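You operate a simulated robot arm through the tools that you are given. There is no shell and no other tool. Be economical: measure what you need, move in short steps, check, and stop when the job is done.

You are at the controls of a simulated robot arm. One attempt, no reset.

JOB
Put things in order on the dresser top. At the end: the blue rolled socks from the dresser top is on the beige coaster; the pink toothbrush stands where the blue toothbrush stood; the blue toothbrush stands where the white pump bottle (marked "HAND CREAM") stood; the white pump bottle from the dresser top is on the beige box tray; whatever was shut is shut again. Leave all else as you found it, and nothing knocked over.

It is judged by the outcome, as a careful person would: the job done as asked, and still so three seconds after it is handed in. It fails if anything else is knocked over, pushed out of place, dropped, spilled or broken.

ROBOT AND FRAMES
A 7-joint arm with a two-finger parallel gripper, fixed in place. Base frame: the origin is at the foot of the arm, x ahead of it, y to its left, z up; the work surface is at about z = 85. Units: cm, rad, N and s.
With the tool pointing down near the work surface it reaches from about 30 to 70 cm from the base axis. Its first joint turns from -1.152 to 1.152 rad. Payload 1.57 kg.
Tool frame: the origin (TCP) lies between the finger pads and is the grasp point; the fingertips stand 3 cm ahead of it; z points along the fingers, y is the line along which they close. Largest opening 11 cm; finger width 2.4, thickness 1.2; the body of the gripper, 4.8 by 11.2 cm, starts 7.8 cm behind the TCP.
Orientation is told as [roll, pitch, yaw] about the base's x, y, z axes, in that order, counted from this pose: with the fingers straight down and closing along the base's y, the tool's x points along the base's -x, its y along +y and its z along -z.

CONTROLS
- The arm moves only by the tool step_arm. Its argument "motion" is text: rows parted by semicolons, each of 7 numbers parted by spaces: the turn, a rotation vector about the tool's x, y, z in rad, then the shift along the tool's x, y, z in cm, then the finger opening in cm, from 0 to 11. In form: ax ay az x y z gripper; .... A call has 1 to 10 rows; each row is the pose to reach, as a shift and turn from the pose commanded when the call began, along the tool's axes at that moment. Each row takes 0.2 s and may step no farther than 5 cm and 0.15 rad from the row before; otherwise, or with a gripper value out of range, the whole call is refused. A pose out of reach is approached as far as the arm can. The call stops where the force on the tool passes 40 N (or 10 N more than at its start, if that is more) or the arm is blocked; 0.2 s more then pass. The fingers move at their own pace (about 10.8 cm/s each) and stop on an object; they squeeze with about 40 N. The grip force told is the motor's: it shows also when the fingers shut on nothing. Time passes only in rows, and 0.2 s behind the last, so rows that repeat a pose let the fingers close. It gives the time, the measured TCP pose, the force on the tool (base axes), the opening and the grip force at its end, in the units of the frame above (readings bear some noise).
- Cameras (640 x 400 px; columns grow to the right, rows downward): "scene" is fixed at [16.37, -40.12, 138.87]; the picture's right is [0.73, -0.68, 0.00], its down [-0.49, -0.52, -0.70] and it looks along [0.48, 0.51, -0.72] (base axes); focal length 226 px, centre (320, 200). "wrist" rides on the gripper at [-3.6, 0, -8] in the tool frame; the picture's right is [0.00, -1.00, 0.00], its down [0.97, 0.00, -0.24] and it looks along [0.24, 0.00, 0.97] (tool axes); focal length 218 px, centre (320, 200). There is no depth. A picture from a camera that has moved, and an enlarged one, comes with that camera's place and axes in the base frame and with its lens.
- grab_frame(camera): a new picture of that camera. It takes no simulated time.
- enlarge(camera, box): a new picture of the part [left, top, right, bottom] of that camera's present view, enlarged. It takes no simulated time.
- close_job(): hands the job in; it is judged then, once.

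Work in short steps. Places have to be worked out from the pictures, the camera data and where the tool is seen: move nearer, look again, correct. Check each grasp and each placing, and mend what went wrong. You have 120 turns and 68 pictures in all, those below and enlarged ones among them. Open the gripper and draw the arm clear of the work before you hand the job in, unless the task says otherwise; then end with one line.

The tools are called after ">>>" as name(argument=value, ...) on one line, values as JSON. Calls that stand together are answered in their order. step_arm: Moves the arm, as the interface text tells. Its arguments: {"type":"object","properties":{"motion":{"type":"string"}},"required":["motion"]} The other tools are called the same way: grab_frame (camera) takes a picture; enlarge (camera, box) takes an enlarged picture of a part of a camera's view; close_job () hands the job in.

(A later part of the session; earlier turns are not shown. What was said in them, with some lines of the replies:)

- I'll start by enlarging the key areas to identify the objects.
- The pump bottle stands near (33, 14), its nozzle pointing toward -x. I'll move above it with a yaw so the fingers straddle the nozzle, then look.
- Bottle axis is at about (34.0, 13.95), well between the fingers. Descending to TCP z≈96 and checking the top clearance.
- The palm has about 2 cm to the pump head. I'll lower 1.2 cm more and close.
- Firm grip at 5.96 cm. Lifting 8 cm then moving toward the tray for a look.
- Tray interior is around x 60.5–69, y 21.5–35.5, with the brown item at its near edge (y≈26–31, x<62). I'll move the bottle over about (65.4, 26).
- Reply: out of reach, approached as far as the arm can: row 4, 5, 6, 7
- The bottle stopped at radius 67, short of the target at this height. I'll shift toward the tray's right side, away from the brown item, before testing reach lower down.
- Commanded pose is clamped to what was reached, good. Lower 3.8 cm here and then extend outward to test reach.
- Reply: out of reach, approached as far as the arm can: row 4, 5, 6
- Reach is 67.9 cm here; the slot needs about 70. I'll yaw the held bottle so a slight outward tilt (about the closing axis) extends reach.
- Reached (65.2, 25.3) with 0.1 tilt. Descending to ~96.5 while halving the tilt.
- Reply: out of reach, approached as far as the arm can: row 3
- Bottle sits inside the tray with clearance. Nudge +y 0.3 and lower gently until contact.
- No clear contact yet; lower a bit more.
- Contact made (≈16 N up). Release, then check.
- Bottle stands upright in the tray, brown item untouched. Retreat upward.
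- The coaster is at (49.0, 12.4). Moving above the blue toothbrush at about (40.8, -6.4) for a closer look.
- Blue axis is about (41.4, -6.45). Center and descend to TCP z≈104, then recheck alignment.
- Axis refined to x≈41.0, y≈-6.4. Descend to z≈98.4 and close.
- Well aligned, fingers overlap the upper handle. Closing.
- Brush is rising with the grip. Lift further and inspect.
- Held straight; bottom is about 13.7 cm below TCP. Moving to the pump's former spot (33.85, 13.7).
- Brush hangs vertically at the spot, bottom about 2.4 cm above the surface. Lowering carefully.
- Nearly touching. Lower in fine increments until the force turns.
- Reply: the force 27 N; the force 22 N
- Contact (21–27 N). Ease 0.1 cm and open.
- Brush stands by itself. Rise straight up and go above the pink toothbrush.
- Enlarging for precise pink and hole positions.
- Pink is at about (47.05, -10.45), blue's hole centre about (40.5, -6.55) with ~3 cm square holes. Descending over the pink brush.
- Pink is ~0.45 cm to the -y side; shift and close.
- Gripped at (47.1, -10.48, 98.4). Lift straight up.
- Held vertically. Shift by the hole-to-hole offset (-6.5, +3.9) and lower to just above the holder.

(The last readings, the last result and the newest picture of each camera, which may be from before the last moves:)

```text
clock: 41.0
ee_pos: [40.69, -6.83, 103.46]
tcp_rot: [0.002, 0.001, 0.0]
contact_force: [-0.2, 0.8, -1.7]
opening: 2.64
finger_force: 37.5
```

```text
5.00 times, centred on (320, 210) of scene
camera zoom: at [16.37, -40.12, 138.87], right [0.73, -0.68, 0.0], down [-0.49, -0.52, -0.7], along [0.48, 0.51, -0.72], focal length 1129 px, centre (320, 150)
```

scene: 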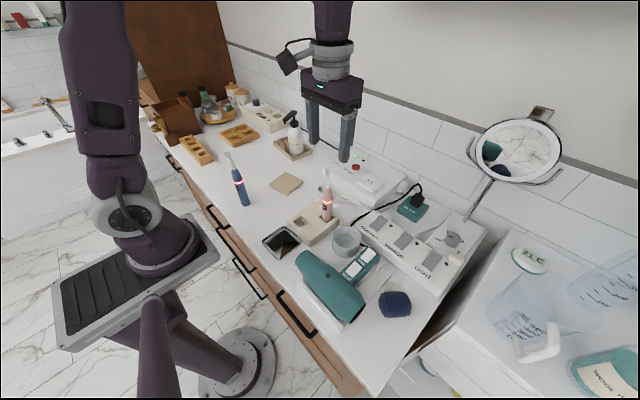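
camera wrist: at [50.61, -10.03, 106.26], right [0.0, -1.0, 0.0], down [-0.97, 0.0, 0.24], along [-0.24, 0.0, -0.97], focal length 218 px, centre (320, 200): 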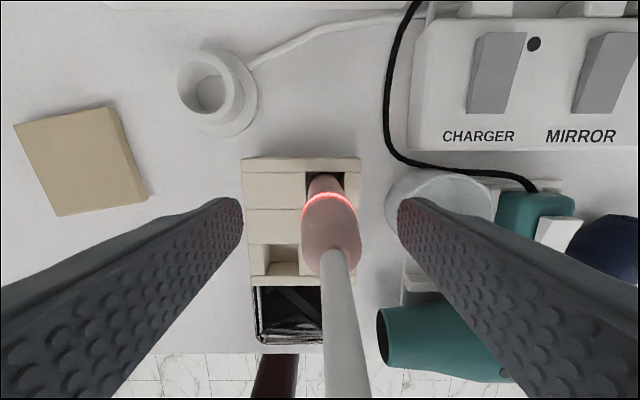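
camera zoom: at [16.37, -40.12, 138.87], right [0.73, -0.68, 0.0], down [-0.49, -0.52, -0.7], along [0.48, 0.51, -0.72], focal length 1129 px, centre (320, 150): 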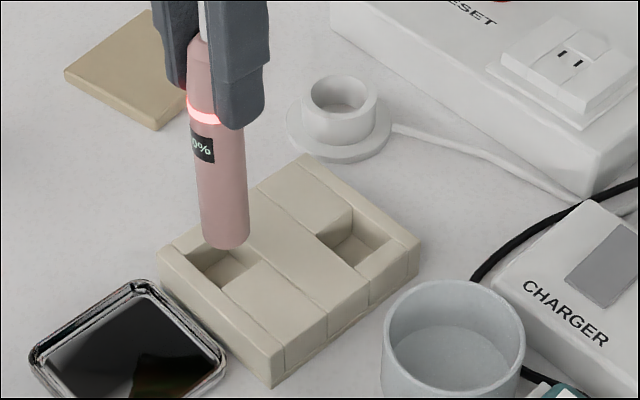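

Wrist view shows the brush ~0.2 cm toward -y of the hole centre; x agrees. Correct y and lower to just at the rim for another check.

>>> step_arm(motion="0 0 0 0 0.2 0 1; 0 0 0 0 0.2 0.5 1; 0 0 0 0 0.2 0.8 1; 0 0 0 0 0.2 0.8 1")

>>> enlarge(camera="wrist", box=[270, 130, 370, 210])

>>> enlarge(camera="scene", box=[290, 200, 340, 250])

```text
clock: 42.0
ee_pos: [40.83, -6.51, 102.7]
tcp_rot: [-0.001, -0.002, -0.002]
contact_force: [-0.3, 0.3, -1.4]
opening: 2.6
finger_force: 37.3
```

```text
5.00 times, centred on (320, 170) of wrist
camera zoom: at [44.36, -6.56, 110.64], right [0.0, -1.0, 0.0], down [-0.97, 0.0, 0.24], along [-0.24, 0.0, -0.97], focal length 1091 px, centre (320, 350)
```

zoom: 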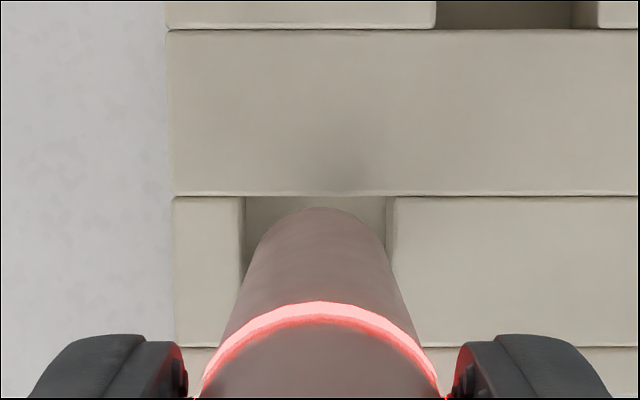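

```text
8.00 times, centred on (315, 225) of scene
camera zoom: at [16.37, -40.12, 138.87], right [0.73, -0.68, 0.0], down [-0.49, -0.52, -0.7], along [0.48, 0.51, -0.72], focal length 1806 px, centre (360, 0)
```

zoom: 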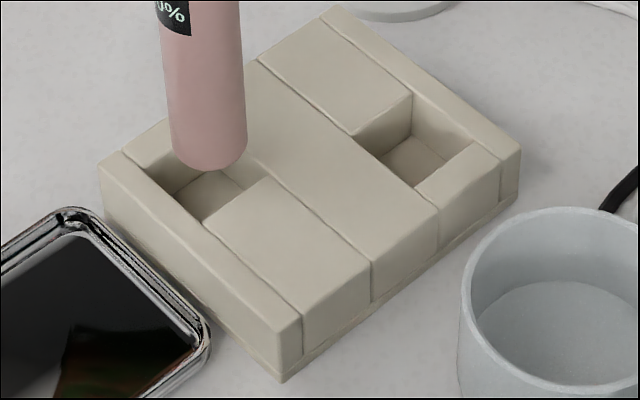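

Close to centred; small nudge (+y 0.1, -x 0.1), then lower in small increments watching force.

>>> step_arm(motion="0 0 0 0.1 0.1 0 1; 0 0 0 0.1 0.1 0.5 1; 0 0 0 0.1 0.1 1 1; 0 0 0 0.1 0.1 1.5 1; 0 0 0 0.1 0.1 1.8 1; 0 0 0 0.1 0.1 1.8 1")

>>> enlarge(camera="scene", box=[290, 200, 340, 250])

```text
clock: 43.4
ee_pos: [40.73, -6.38, 100.93]
tcp_rot: [0.0, 0.002, -0.001]
contact_force: [0.1, 0.1, -1.5]
opening: 2.6
finger_force: 37.5
```

```text
8.00 times, centred on (315, 225) of scene
camera zoom: at [16.37, -40.12, 138.87], right [0.73, -0.68, 0.0], down [-0.49, -0.52, -0.7], along [0.48, 0.51, -0.72], focal length 1806 px, centre (360, 0)
```

zoom: 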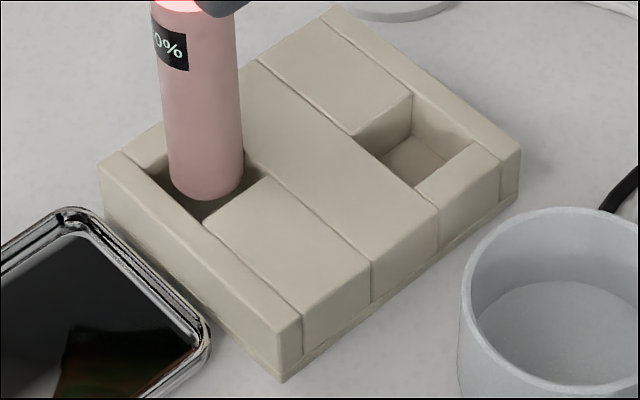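

Brush bottom is entering the hole without contact. Continue down.

>>> step_arm(motion="0 0 0 0 0 0.4 1; 0 0 0 0 0 0.8 1; 0 0 0 0 0 1.2 1; 0 0 0 0 0 1.6 1; 0 0 0 0 0 1.6 1")

>>> enlarge(camera="scene", box=[290, 200, 340, 250])

```text
clock: 44.6
ee_pos: [40.79, -6.3, 99.26]
tcp_rot: [0.0, 0.0, -0.002]
contact_force: [0.1, 0.1, -3.4]
opening: 2.62
finger_force: 36.9
```

```text
8.00 times, centred on (315, 225) of scene
camera zoom: at [16.37, -40.12, 138.87], right [0.73, -0.68, 0.0], down [-0.49, -0.52, -0.7], along [0.48, 0.51, -0.72], focal length 1806 px, centre (360, 0)
```

zoom: 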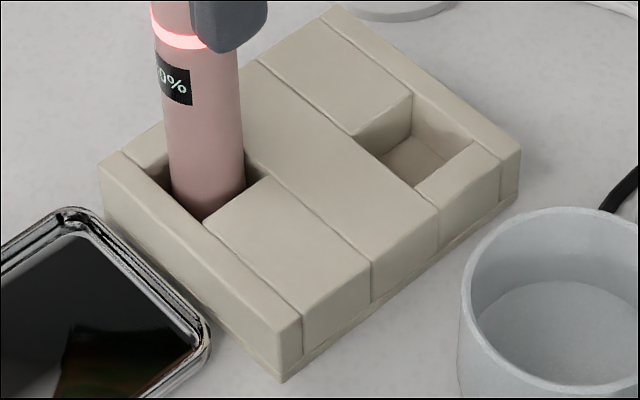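

It's sliding in cleanly. Lower the last ~0.8 cm until it seats.

>>> step_arm(motion="0 0 0 0 0 0.3 1; 0 0 0 0 0 0.6 1; 0 0 0 0 0 0.6 1")

>>> step_arm(motion="0 0 0 0 0 0.15 1; 0 0 0 0 0 0.3 1; 0 0 0 0 0 0.3 1")

```text
clock: 45.4
ee_pos: [40.68, -6.33, 98.79]
tcp_rot: [0.0, -0.003, 0.0]
contact_force: [-1.4, 2.2, 31.6]
opening: 2.62
finger_force: 36.9
```

```text
clock: 46.2
ee_pos: [40.66, -6.31, 98.52]
tcp_rot: [0.0, 0.0, 0.0]
contact_force: [4.0, 3.2, 24.2]
opening: 2.63
finger_force: 37.3
```

Seated (contact at the same height as before). Releasing gently.

>>> step_arm(motion="0 0 0 0 0 -0.1 1; 0 0 0 0 0 -0.1 2.8; 0 0 0 0 0 -0.1 3.4; 0 0 0 0 0 -0.1 5; 0 0 0 0 0 -0.1 8; 0 0 0 0 0 -0.1 8")

>>> step_arm(motion="0 0 0 0 0 -3 8; 0 0 0 0 0 -7.5 8; 0 0 0 0 0 -12 8; 0 0 0 0 0 -16 8; 0 0 0 0 0 -16 8")

>>> enlarge(camera="scene", box=[200, 100, 440, 330])

```text
clock: 47.6
ee_pos: [40.7, -6.39, 98.67]
tcp_rot: [0.0, 0.0, -0.003]
contact_force: [0.9, -0.7, -0.1]
opening: 8.0
finger_force: 0.1
```

```text
clock: 48.8
ee_pos: [40.55, -6.33, 114.84]
tcp_rot: [0.001, 0.0, -0.001]
contact_force: [-0.5, -0.7, -0.3]
opening: 8.01
finger_force: 0.1
```

```text
1.74 times, centred on (320, 215) of scene
camera zoom: at [16.37, -40.12, 138.87], right [0.73, -0.68, 0.0], down [-0.49, -0.52, -0.7], along [0.48, 0.51, -0.72], focal length 393 px, centre (320, 174)
```

zoom: 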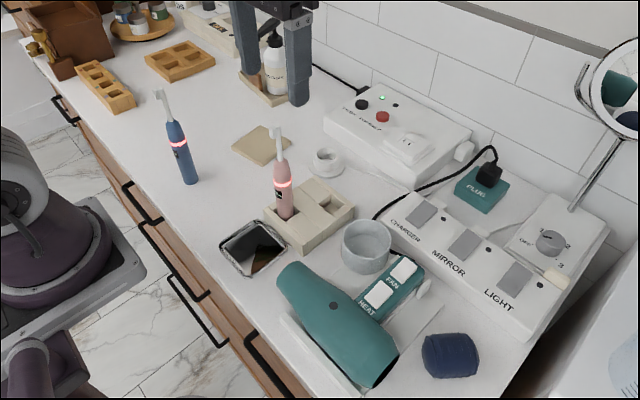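

Both brushes placed properly. Now move over toward the socks near (41, -37).

>>> step_arm(motion="0 0 0 0 -4.3 0 8; 0 0 0 0 -8.6 0 8; 0 0 0 0 -12.9 0 8; 0 0 0 0 -17.2 0 8; 0 0 0 0 -21.5 0 10; 0 0 0 0 -25.8 0 10; 0 0 0 0 -30 0 10; 0 0 0 0 -30 0 10")

>>> grab_frame(camera="wrist")

```text
clock: 50.6
ee_pos: [40.51, -36.28, 114.56]
tcp_rot: [0.0, 0.0, 0.001]
contact_force: [1.0, 0.3, -0.3]
opening: 9.99
finger_force: 0.1
```

```text
19 pictures are left
camera wrist: at [44.09, -36.3, 122.45], right [0.0, -1.0, 0.0], down [-0.97, 0.0, 0.24], along [-0.24, 0.0, -0.97], focal length 218 px, centre (320, 200)
```

wrist: 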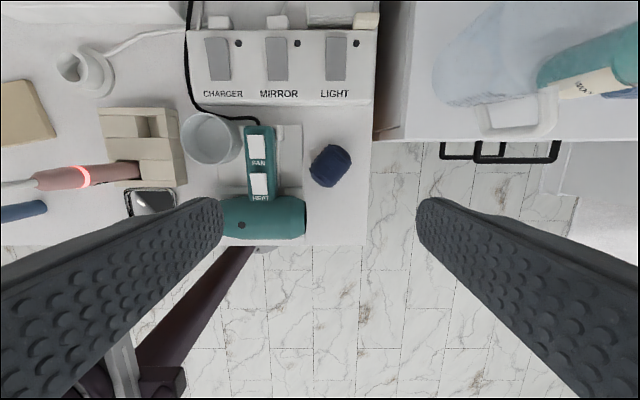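

Socks at about (41.1, -37.9). Lower and look closer to select the closing direction.

>>> step_arm(motion="0 0 0 -0.4 -1.6 0 10; 0 0 0 -0.4 -1.6 4 10; 0 0 0 -0.4 -1.6 8 10; 0 0 0 -0.4 -1.6 12 10; 0 0 0 -0.4 -1.6 15 10; 0 0 0 -0.4 -1.6 15 10")

>>> grab_frame(camera="wrist")

```text
clock: 52.0
ee_pos: [41.21, -37.96, 99.78]
tcp_rot: [0.0, 0.001, -0.003]
contact_force: [-0.8, -0.6, -0.3]
opening: 10.0
finger_force: 0.0
```

```text
18 pictures are left
camera wrist: at [44.73, -37.96, 107.77], right [0.0, -1.0, 0.0], down [-0.97, 0.0, 0.24], along [-0.24, 0.0, -0.97], focal length 218 px, centre (320, 200)
```

wrist: 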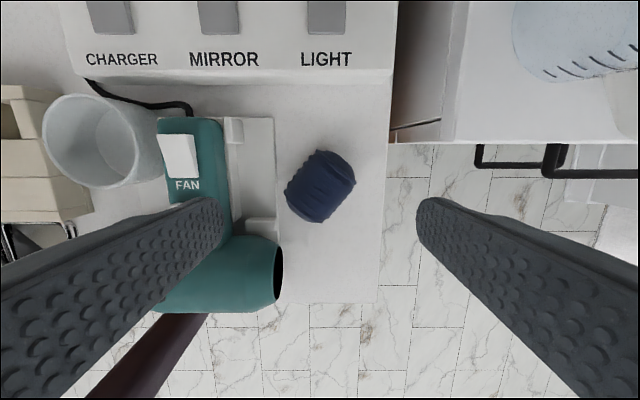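

Socks centred under TCP at (41.2, -38.0); the dryer base is close on the +y side, so I'll yaw so the fingers close mostly along x.

>>> step_arm(motion="0 0 0.15 0 0 0 9; 0 0 0.3 0 0 0 8; 0 0 0.45 0 0 0 8; 0 0 0.6 0 0 0 8; 0 0 0.75 0 0 0 8; 0 0 0.9 0 0 0 8; 0 0 1.047 0 0 0 8; 0 0 1.047 0 0 3 8; 0 0 1.047 0 0 5 8; 0 0 1.047 0 0 5 8")

>>> grab_frame(camera="wrist")

```text
clock: 54.2
ee_pos: [41.06, -37.94, 94.59]
tcp_rot: [0.002, -0.001, -1.047]
contact_force: [0.5, -0.3, 0.3]
opening: 7.98
finger_force: 0.0
```

```text
17 pictures are left
camera wrist: at [42.82, -41.08, 102.52], right [-0.87, -0.5, 0.0], down [-0.48, 0.84, 0.24], along [-0.12, 0.21, -0.97], focal length 218 px, centre (320, 200)
```

wrist: 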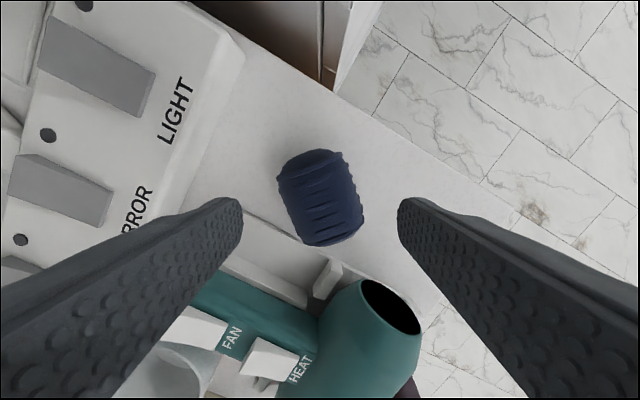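

Centred, roll axis perpendicular to the closing line. Descend to z≈88.6 and close.

>>> step_arm(motion="0 0 0 0 0 2 7; 0 0 0 0 0 4 7; 0 0 0 0 0 5.2 7; 0 0 0 0 0 5.9 7; 0 0 0 0 0 5.9 5; 0 0 0 0 0 5.9 3; 0 0 0 0 0 5.9 2; 0 0 0 0 0 5.9 2")

>>> grab_frame(camera="wrist")

```text
clock: 56.0
ee_pos: [41.05, -38.05, 88.69]
tcp_rot: [0.0, 0.0, -1.047]
contact_force: [1.4, -0.1, -0.1]
opening: 5.34
finger_force: 39.6
```

```text
16 pictures are left
camera wrist: at [42.82, -41.09, 96.7], right [-0.87, -0.5, 0.0], down [-0.48, 0.84, 0.24], along [-0.12, 0.21, -0.97], focal length 218 px, centre (320, 200)
```

wrist: 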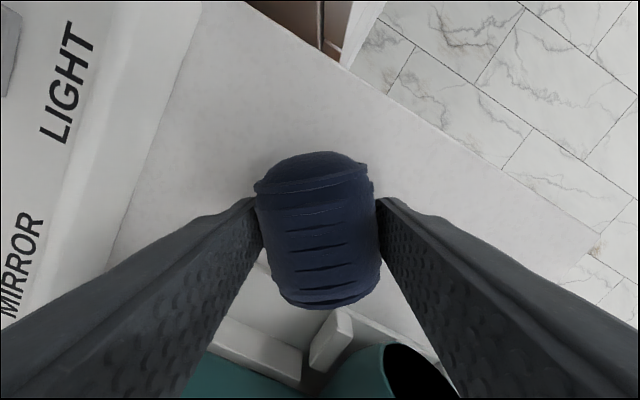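

Firm grip. Lift high (above brush tops) and start toward the coaster.

>>> step_arm(motion="0 0 0 0 0 -3 2; 0 0 0 0 0 -8 2; 0 0 0 0 0 -13 2; 0 0 0 0 0 -18 2; 0 0 0 0 0 -22 2; 0 0 0 0 0 -25 2; 0 0 0 3.5 2.9 -25 2; 0 0 0 7 5.8 -25 2; 0 0 0 10.5 8.7 -25 2; 0 0 0 14 11.6 -25 2")

>>> step_arm(motion="0 0 0 3.5 2.8 0 2; 0 0 0 7 5.6 0 2; 0 0 0 10.5 8.4 0 2; 0 0 0 14 11.2 0 2; 0 0 0 17.5 14 0 2; 0 0 0 21 16.8 0 2; 0 0 0 24 19.5 0 2; 0 0 0 25.6 20.5 0 2; 0 0 0 25.6 20.5 0 2")

>>> grab_frame(camera="wrist")

```text
clock: 58.2
ee_pos: [44.35, -20.19, 113.48]
tcp_rot: [0.0, -0.001, -1.049]
contact_force: [0.5, 0.8, -0.8]
opening: 5.26
finger_force: 40.1
```

```text
clock: 60.2
ee_pos: [49.22, 12.53, 113.64]
tcp_rot: [-0.001, 0.0, -1.048]
contact_force: [0.1, 0.1, -0.7]
opening: 5.18
finger_force: 39.9
```

```text
15 pictures are left
camera wrist: at [50.91, 9.43, 121.66], right [-0.87, -0.5, 0.0], down [-0.48, 0.84, 0.24], along [-0.12, 0.21, -0.97], focal length 218 px, centre (320, 200)
```

wrist: 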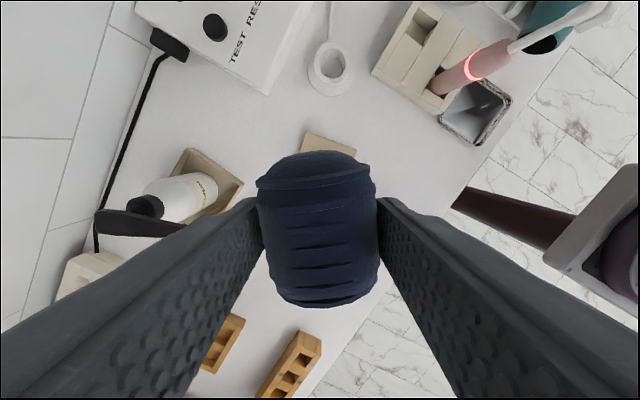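

Over the coaster. Descend to z≈93 and check.

>>> step_arm(motion="0 0 0 0 0 4 2; 0 0 0 0 0 8 2; 0 0 0 0 0 12 2; 0 0 0 0 0 16 2; 0 0 0 0 0 19 2; 0 0 0 0 0 20.5 2; 0 0 0 0 0 20.5 2")

>>> enlarge(camera="scene", box=[230, 130, 350, 220])

>>> grab_frame(camera="wrist")

```text
clock: 61.8
ee_pos: [49.18, 12.52, 93.51]
tcp_rot: [0.001, 0.0, -1.048]
contact_force: [0.0, -0.4, -1.6]
opening: 5.15
finger_force: 39.8
```

```text
4.44 times, centred on (290, 175) of scene
camera zoom: at [16.37, -40.12, 138.87], right [0.73, -0.68, 0.0], down [-0.49, -0.52, -0.7], along [0.48, 0.51, -0.72], focal length 1004 px, centre (453, 311)
```

zoom: 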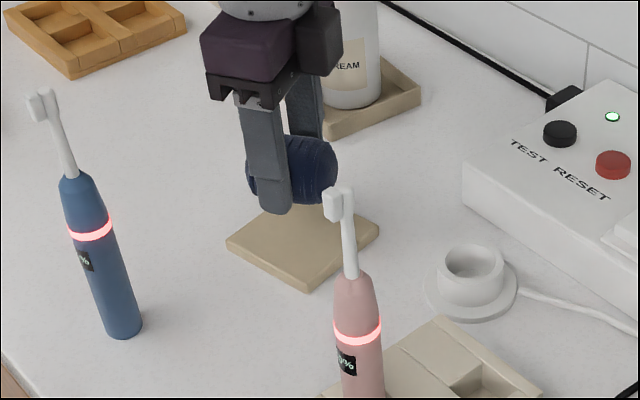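

```text
13 pictures are left
camera wrist: at [50.92, 9.41, 101.46], right [-0.87, -0.5, 0.0], down [-0.48, 0.84, 0.24], along [-0.12, 0.21, -0.97], focal length 218 px, centre (320, 200)
```

wrist: 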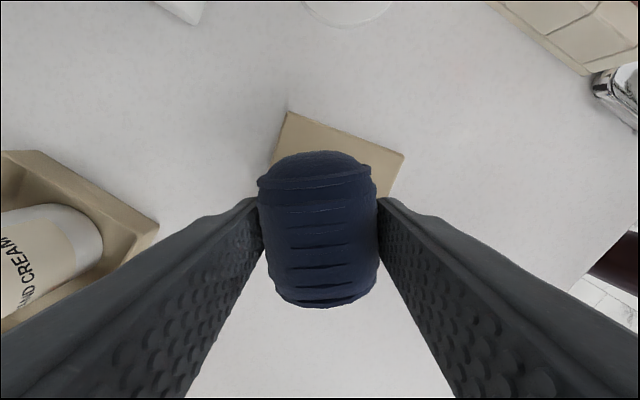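

Coaster centre ≈ (48.9, 12.0); shift slightly and lower to contact.

>>> step_arm(motion="0 0 0 -0.28 -0.5 1 2; 0 0 0 -0.28 -0.5 2.2 2; 0 0 0 -0.28 -0.5 3 2; 0 0 0 -0.28 -0.5 3.4 2; 0 0 0 -0.28 -0.5 3.4 2")

>>> step_arm(motion="0 0 0 0 0 0.2 2; 0 0 0 0 0 0.4 2; 0 0 0 0 0 0.4 2")

>>> enlarge(camera="scene", box=[250, 140, 330, 210])

```text
clock: 63.0
ee_pos: [49.01, 11.8, 89.96]
tcp_rot: [0.001, -0.003, -1.048]
contact_force: [-4.6, -2.7, 24.6]
opening: 5.07
finger_force: 39.4
```

```text
clock: 63.4
ee_pos: [48.92, 11.82, 89.81]
tcp_rot: [0.002, 0.0, -1.047]
contact_force: [-4.8, -1.2, 15.6]
opening: 5.06
finger_force: 40.1
stopped in row 1: the force on the tool passed its limit (the readings are from after the stop); the commanded pose is now the measured one
```

```text
5.71 times, centred on (290, 175) of scene
camera zoom: at [16.33, -40.13, 138.87], right [0.73, -0.68, 0.0], down [-0.49, -0.52, -0.7], along [0.48, 0.51, -0.72], focal length 1290 px, centre (491, 343)
```

zoom: 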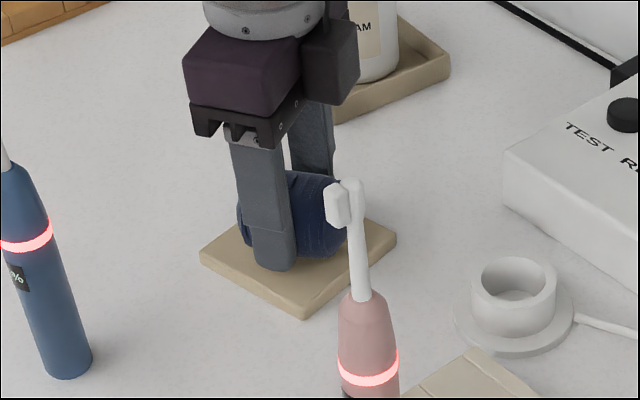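

On the coaster. Release slowly.

>>> step_arm(motion="0 0 0 0 0 -0.1 2; 0 0 0 0 0 -0.1 5.3; 0 0 0 0 0 -0.1 6; 0 0 0 0 0 -0.1 7; 0 0 0 0 0 -0.1 8; 0 0 0 0 0 -0.1 8")

>>> grab_frame(camera="wrist")

```text
clock: 64.8
ee_pos: [49.07, 11.92, 89.99]
tcp_rot: [0.005, 0.001, -1.048]
contact_force: [-0.4, 0.2, -0.6]
opening: 8.01
finger_force: 0.1
```

```text
11 pictures are left
camera wrist: at [50.78, 8.84, 97.97], right [-0.87, -0.5, 0.0], down [-0.49, 0.84, 0.24], along [-0.12, 0.21, -0.97], focal length 218 px, centre (320, 200)
```

wrist: 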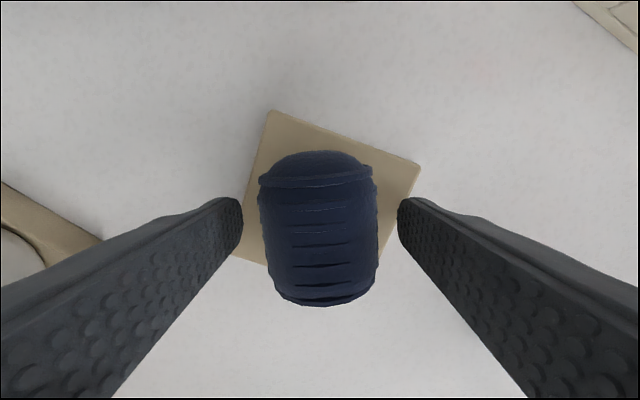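

Socks rest on the coaster and are free. Rise straight up to a clear height and do a final check.

>>> step_arm(motion="0 0 0 0 0 -3 8; 0 0 0 0 0 -8 8; 0 0 0 0 0 -13 8; 0 0 0 0 0 -18 8; 0 0 0 0 0 -23 8; 0 0 0 0 0 -28 8; 0 0 0 0 0 -28 8")

>>> grab_frame(camera="scene")

>>> grab_frame(camera="wrist")

>>> enlarge(camera="scene", box=[210, 110, 370, 260])

```text
clock: 66.4
ee_pos: [48.79, 11.68, 118.4]
tcp_rot: [0.002, -0.001, -1.048]
contact_force: [0.2, 0.4, 0.9]
opening: 7.99
finger_force: 0.1
```

```text
10 pictures are left
```

scene: 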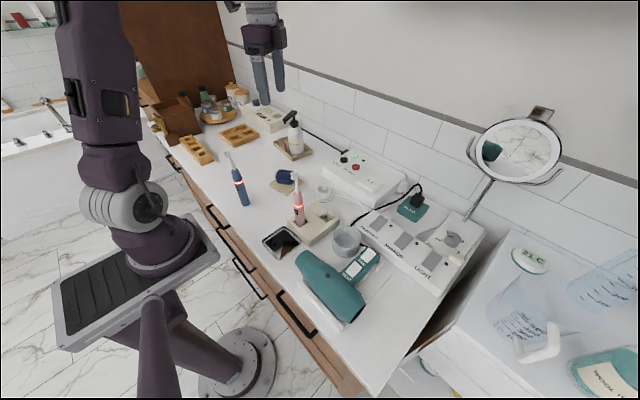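

```text
9 pictures are left
camera wrist: at [50.53, 8.6, 126.33], right [-0.87, -0.5, 0.0], down [-0.49, 0.84, 0.24], along [-0.12, 0.21, -0.97], focal length 218 px, centre (320, 200)
```

wrist: 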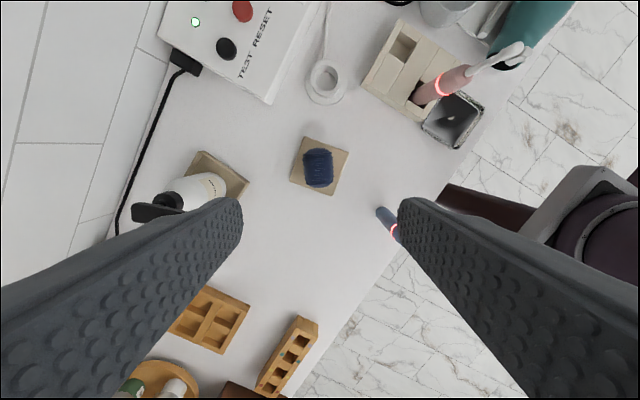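

```text
2.67 times, centred on (290, 185) of scene
camera zoom: at [16.37, -40.12, 138.87], right [0.73, -0.68, 0.0], down [-0.49, -0.52, -0.7], along [0.48, 0.51, -0.72], focal length 602 px, centre (400, 240)
```

zoom: 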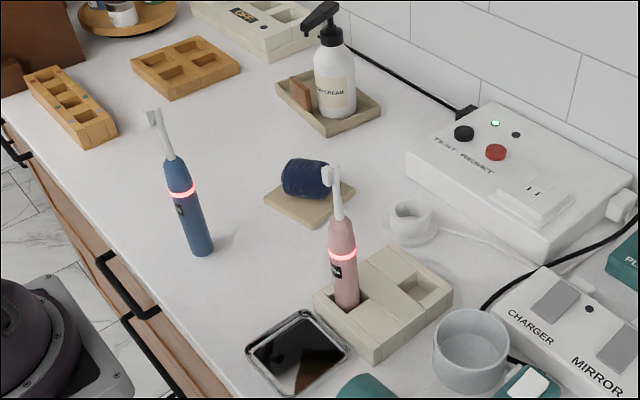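

Every item is where it was asked to be, everything stands upright, and the open gripper is well clear. Handing in.

>>> close_job()

```text
The job is handed in.
```

The job is done and handed in: the socks are on the beige coaster, the pink toothbrush is in the blue one's slot, the blue toothbrush stands where the pump bottle stood, and the pump bottle is on the beige box tray. Nothing was opened or knocked over.
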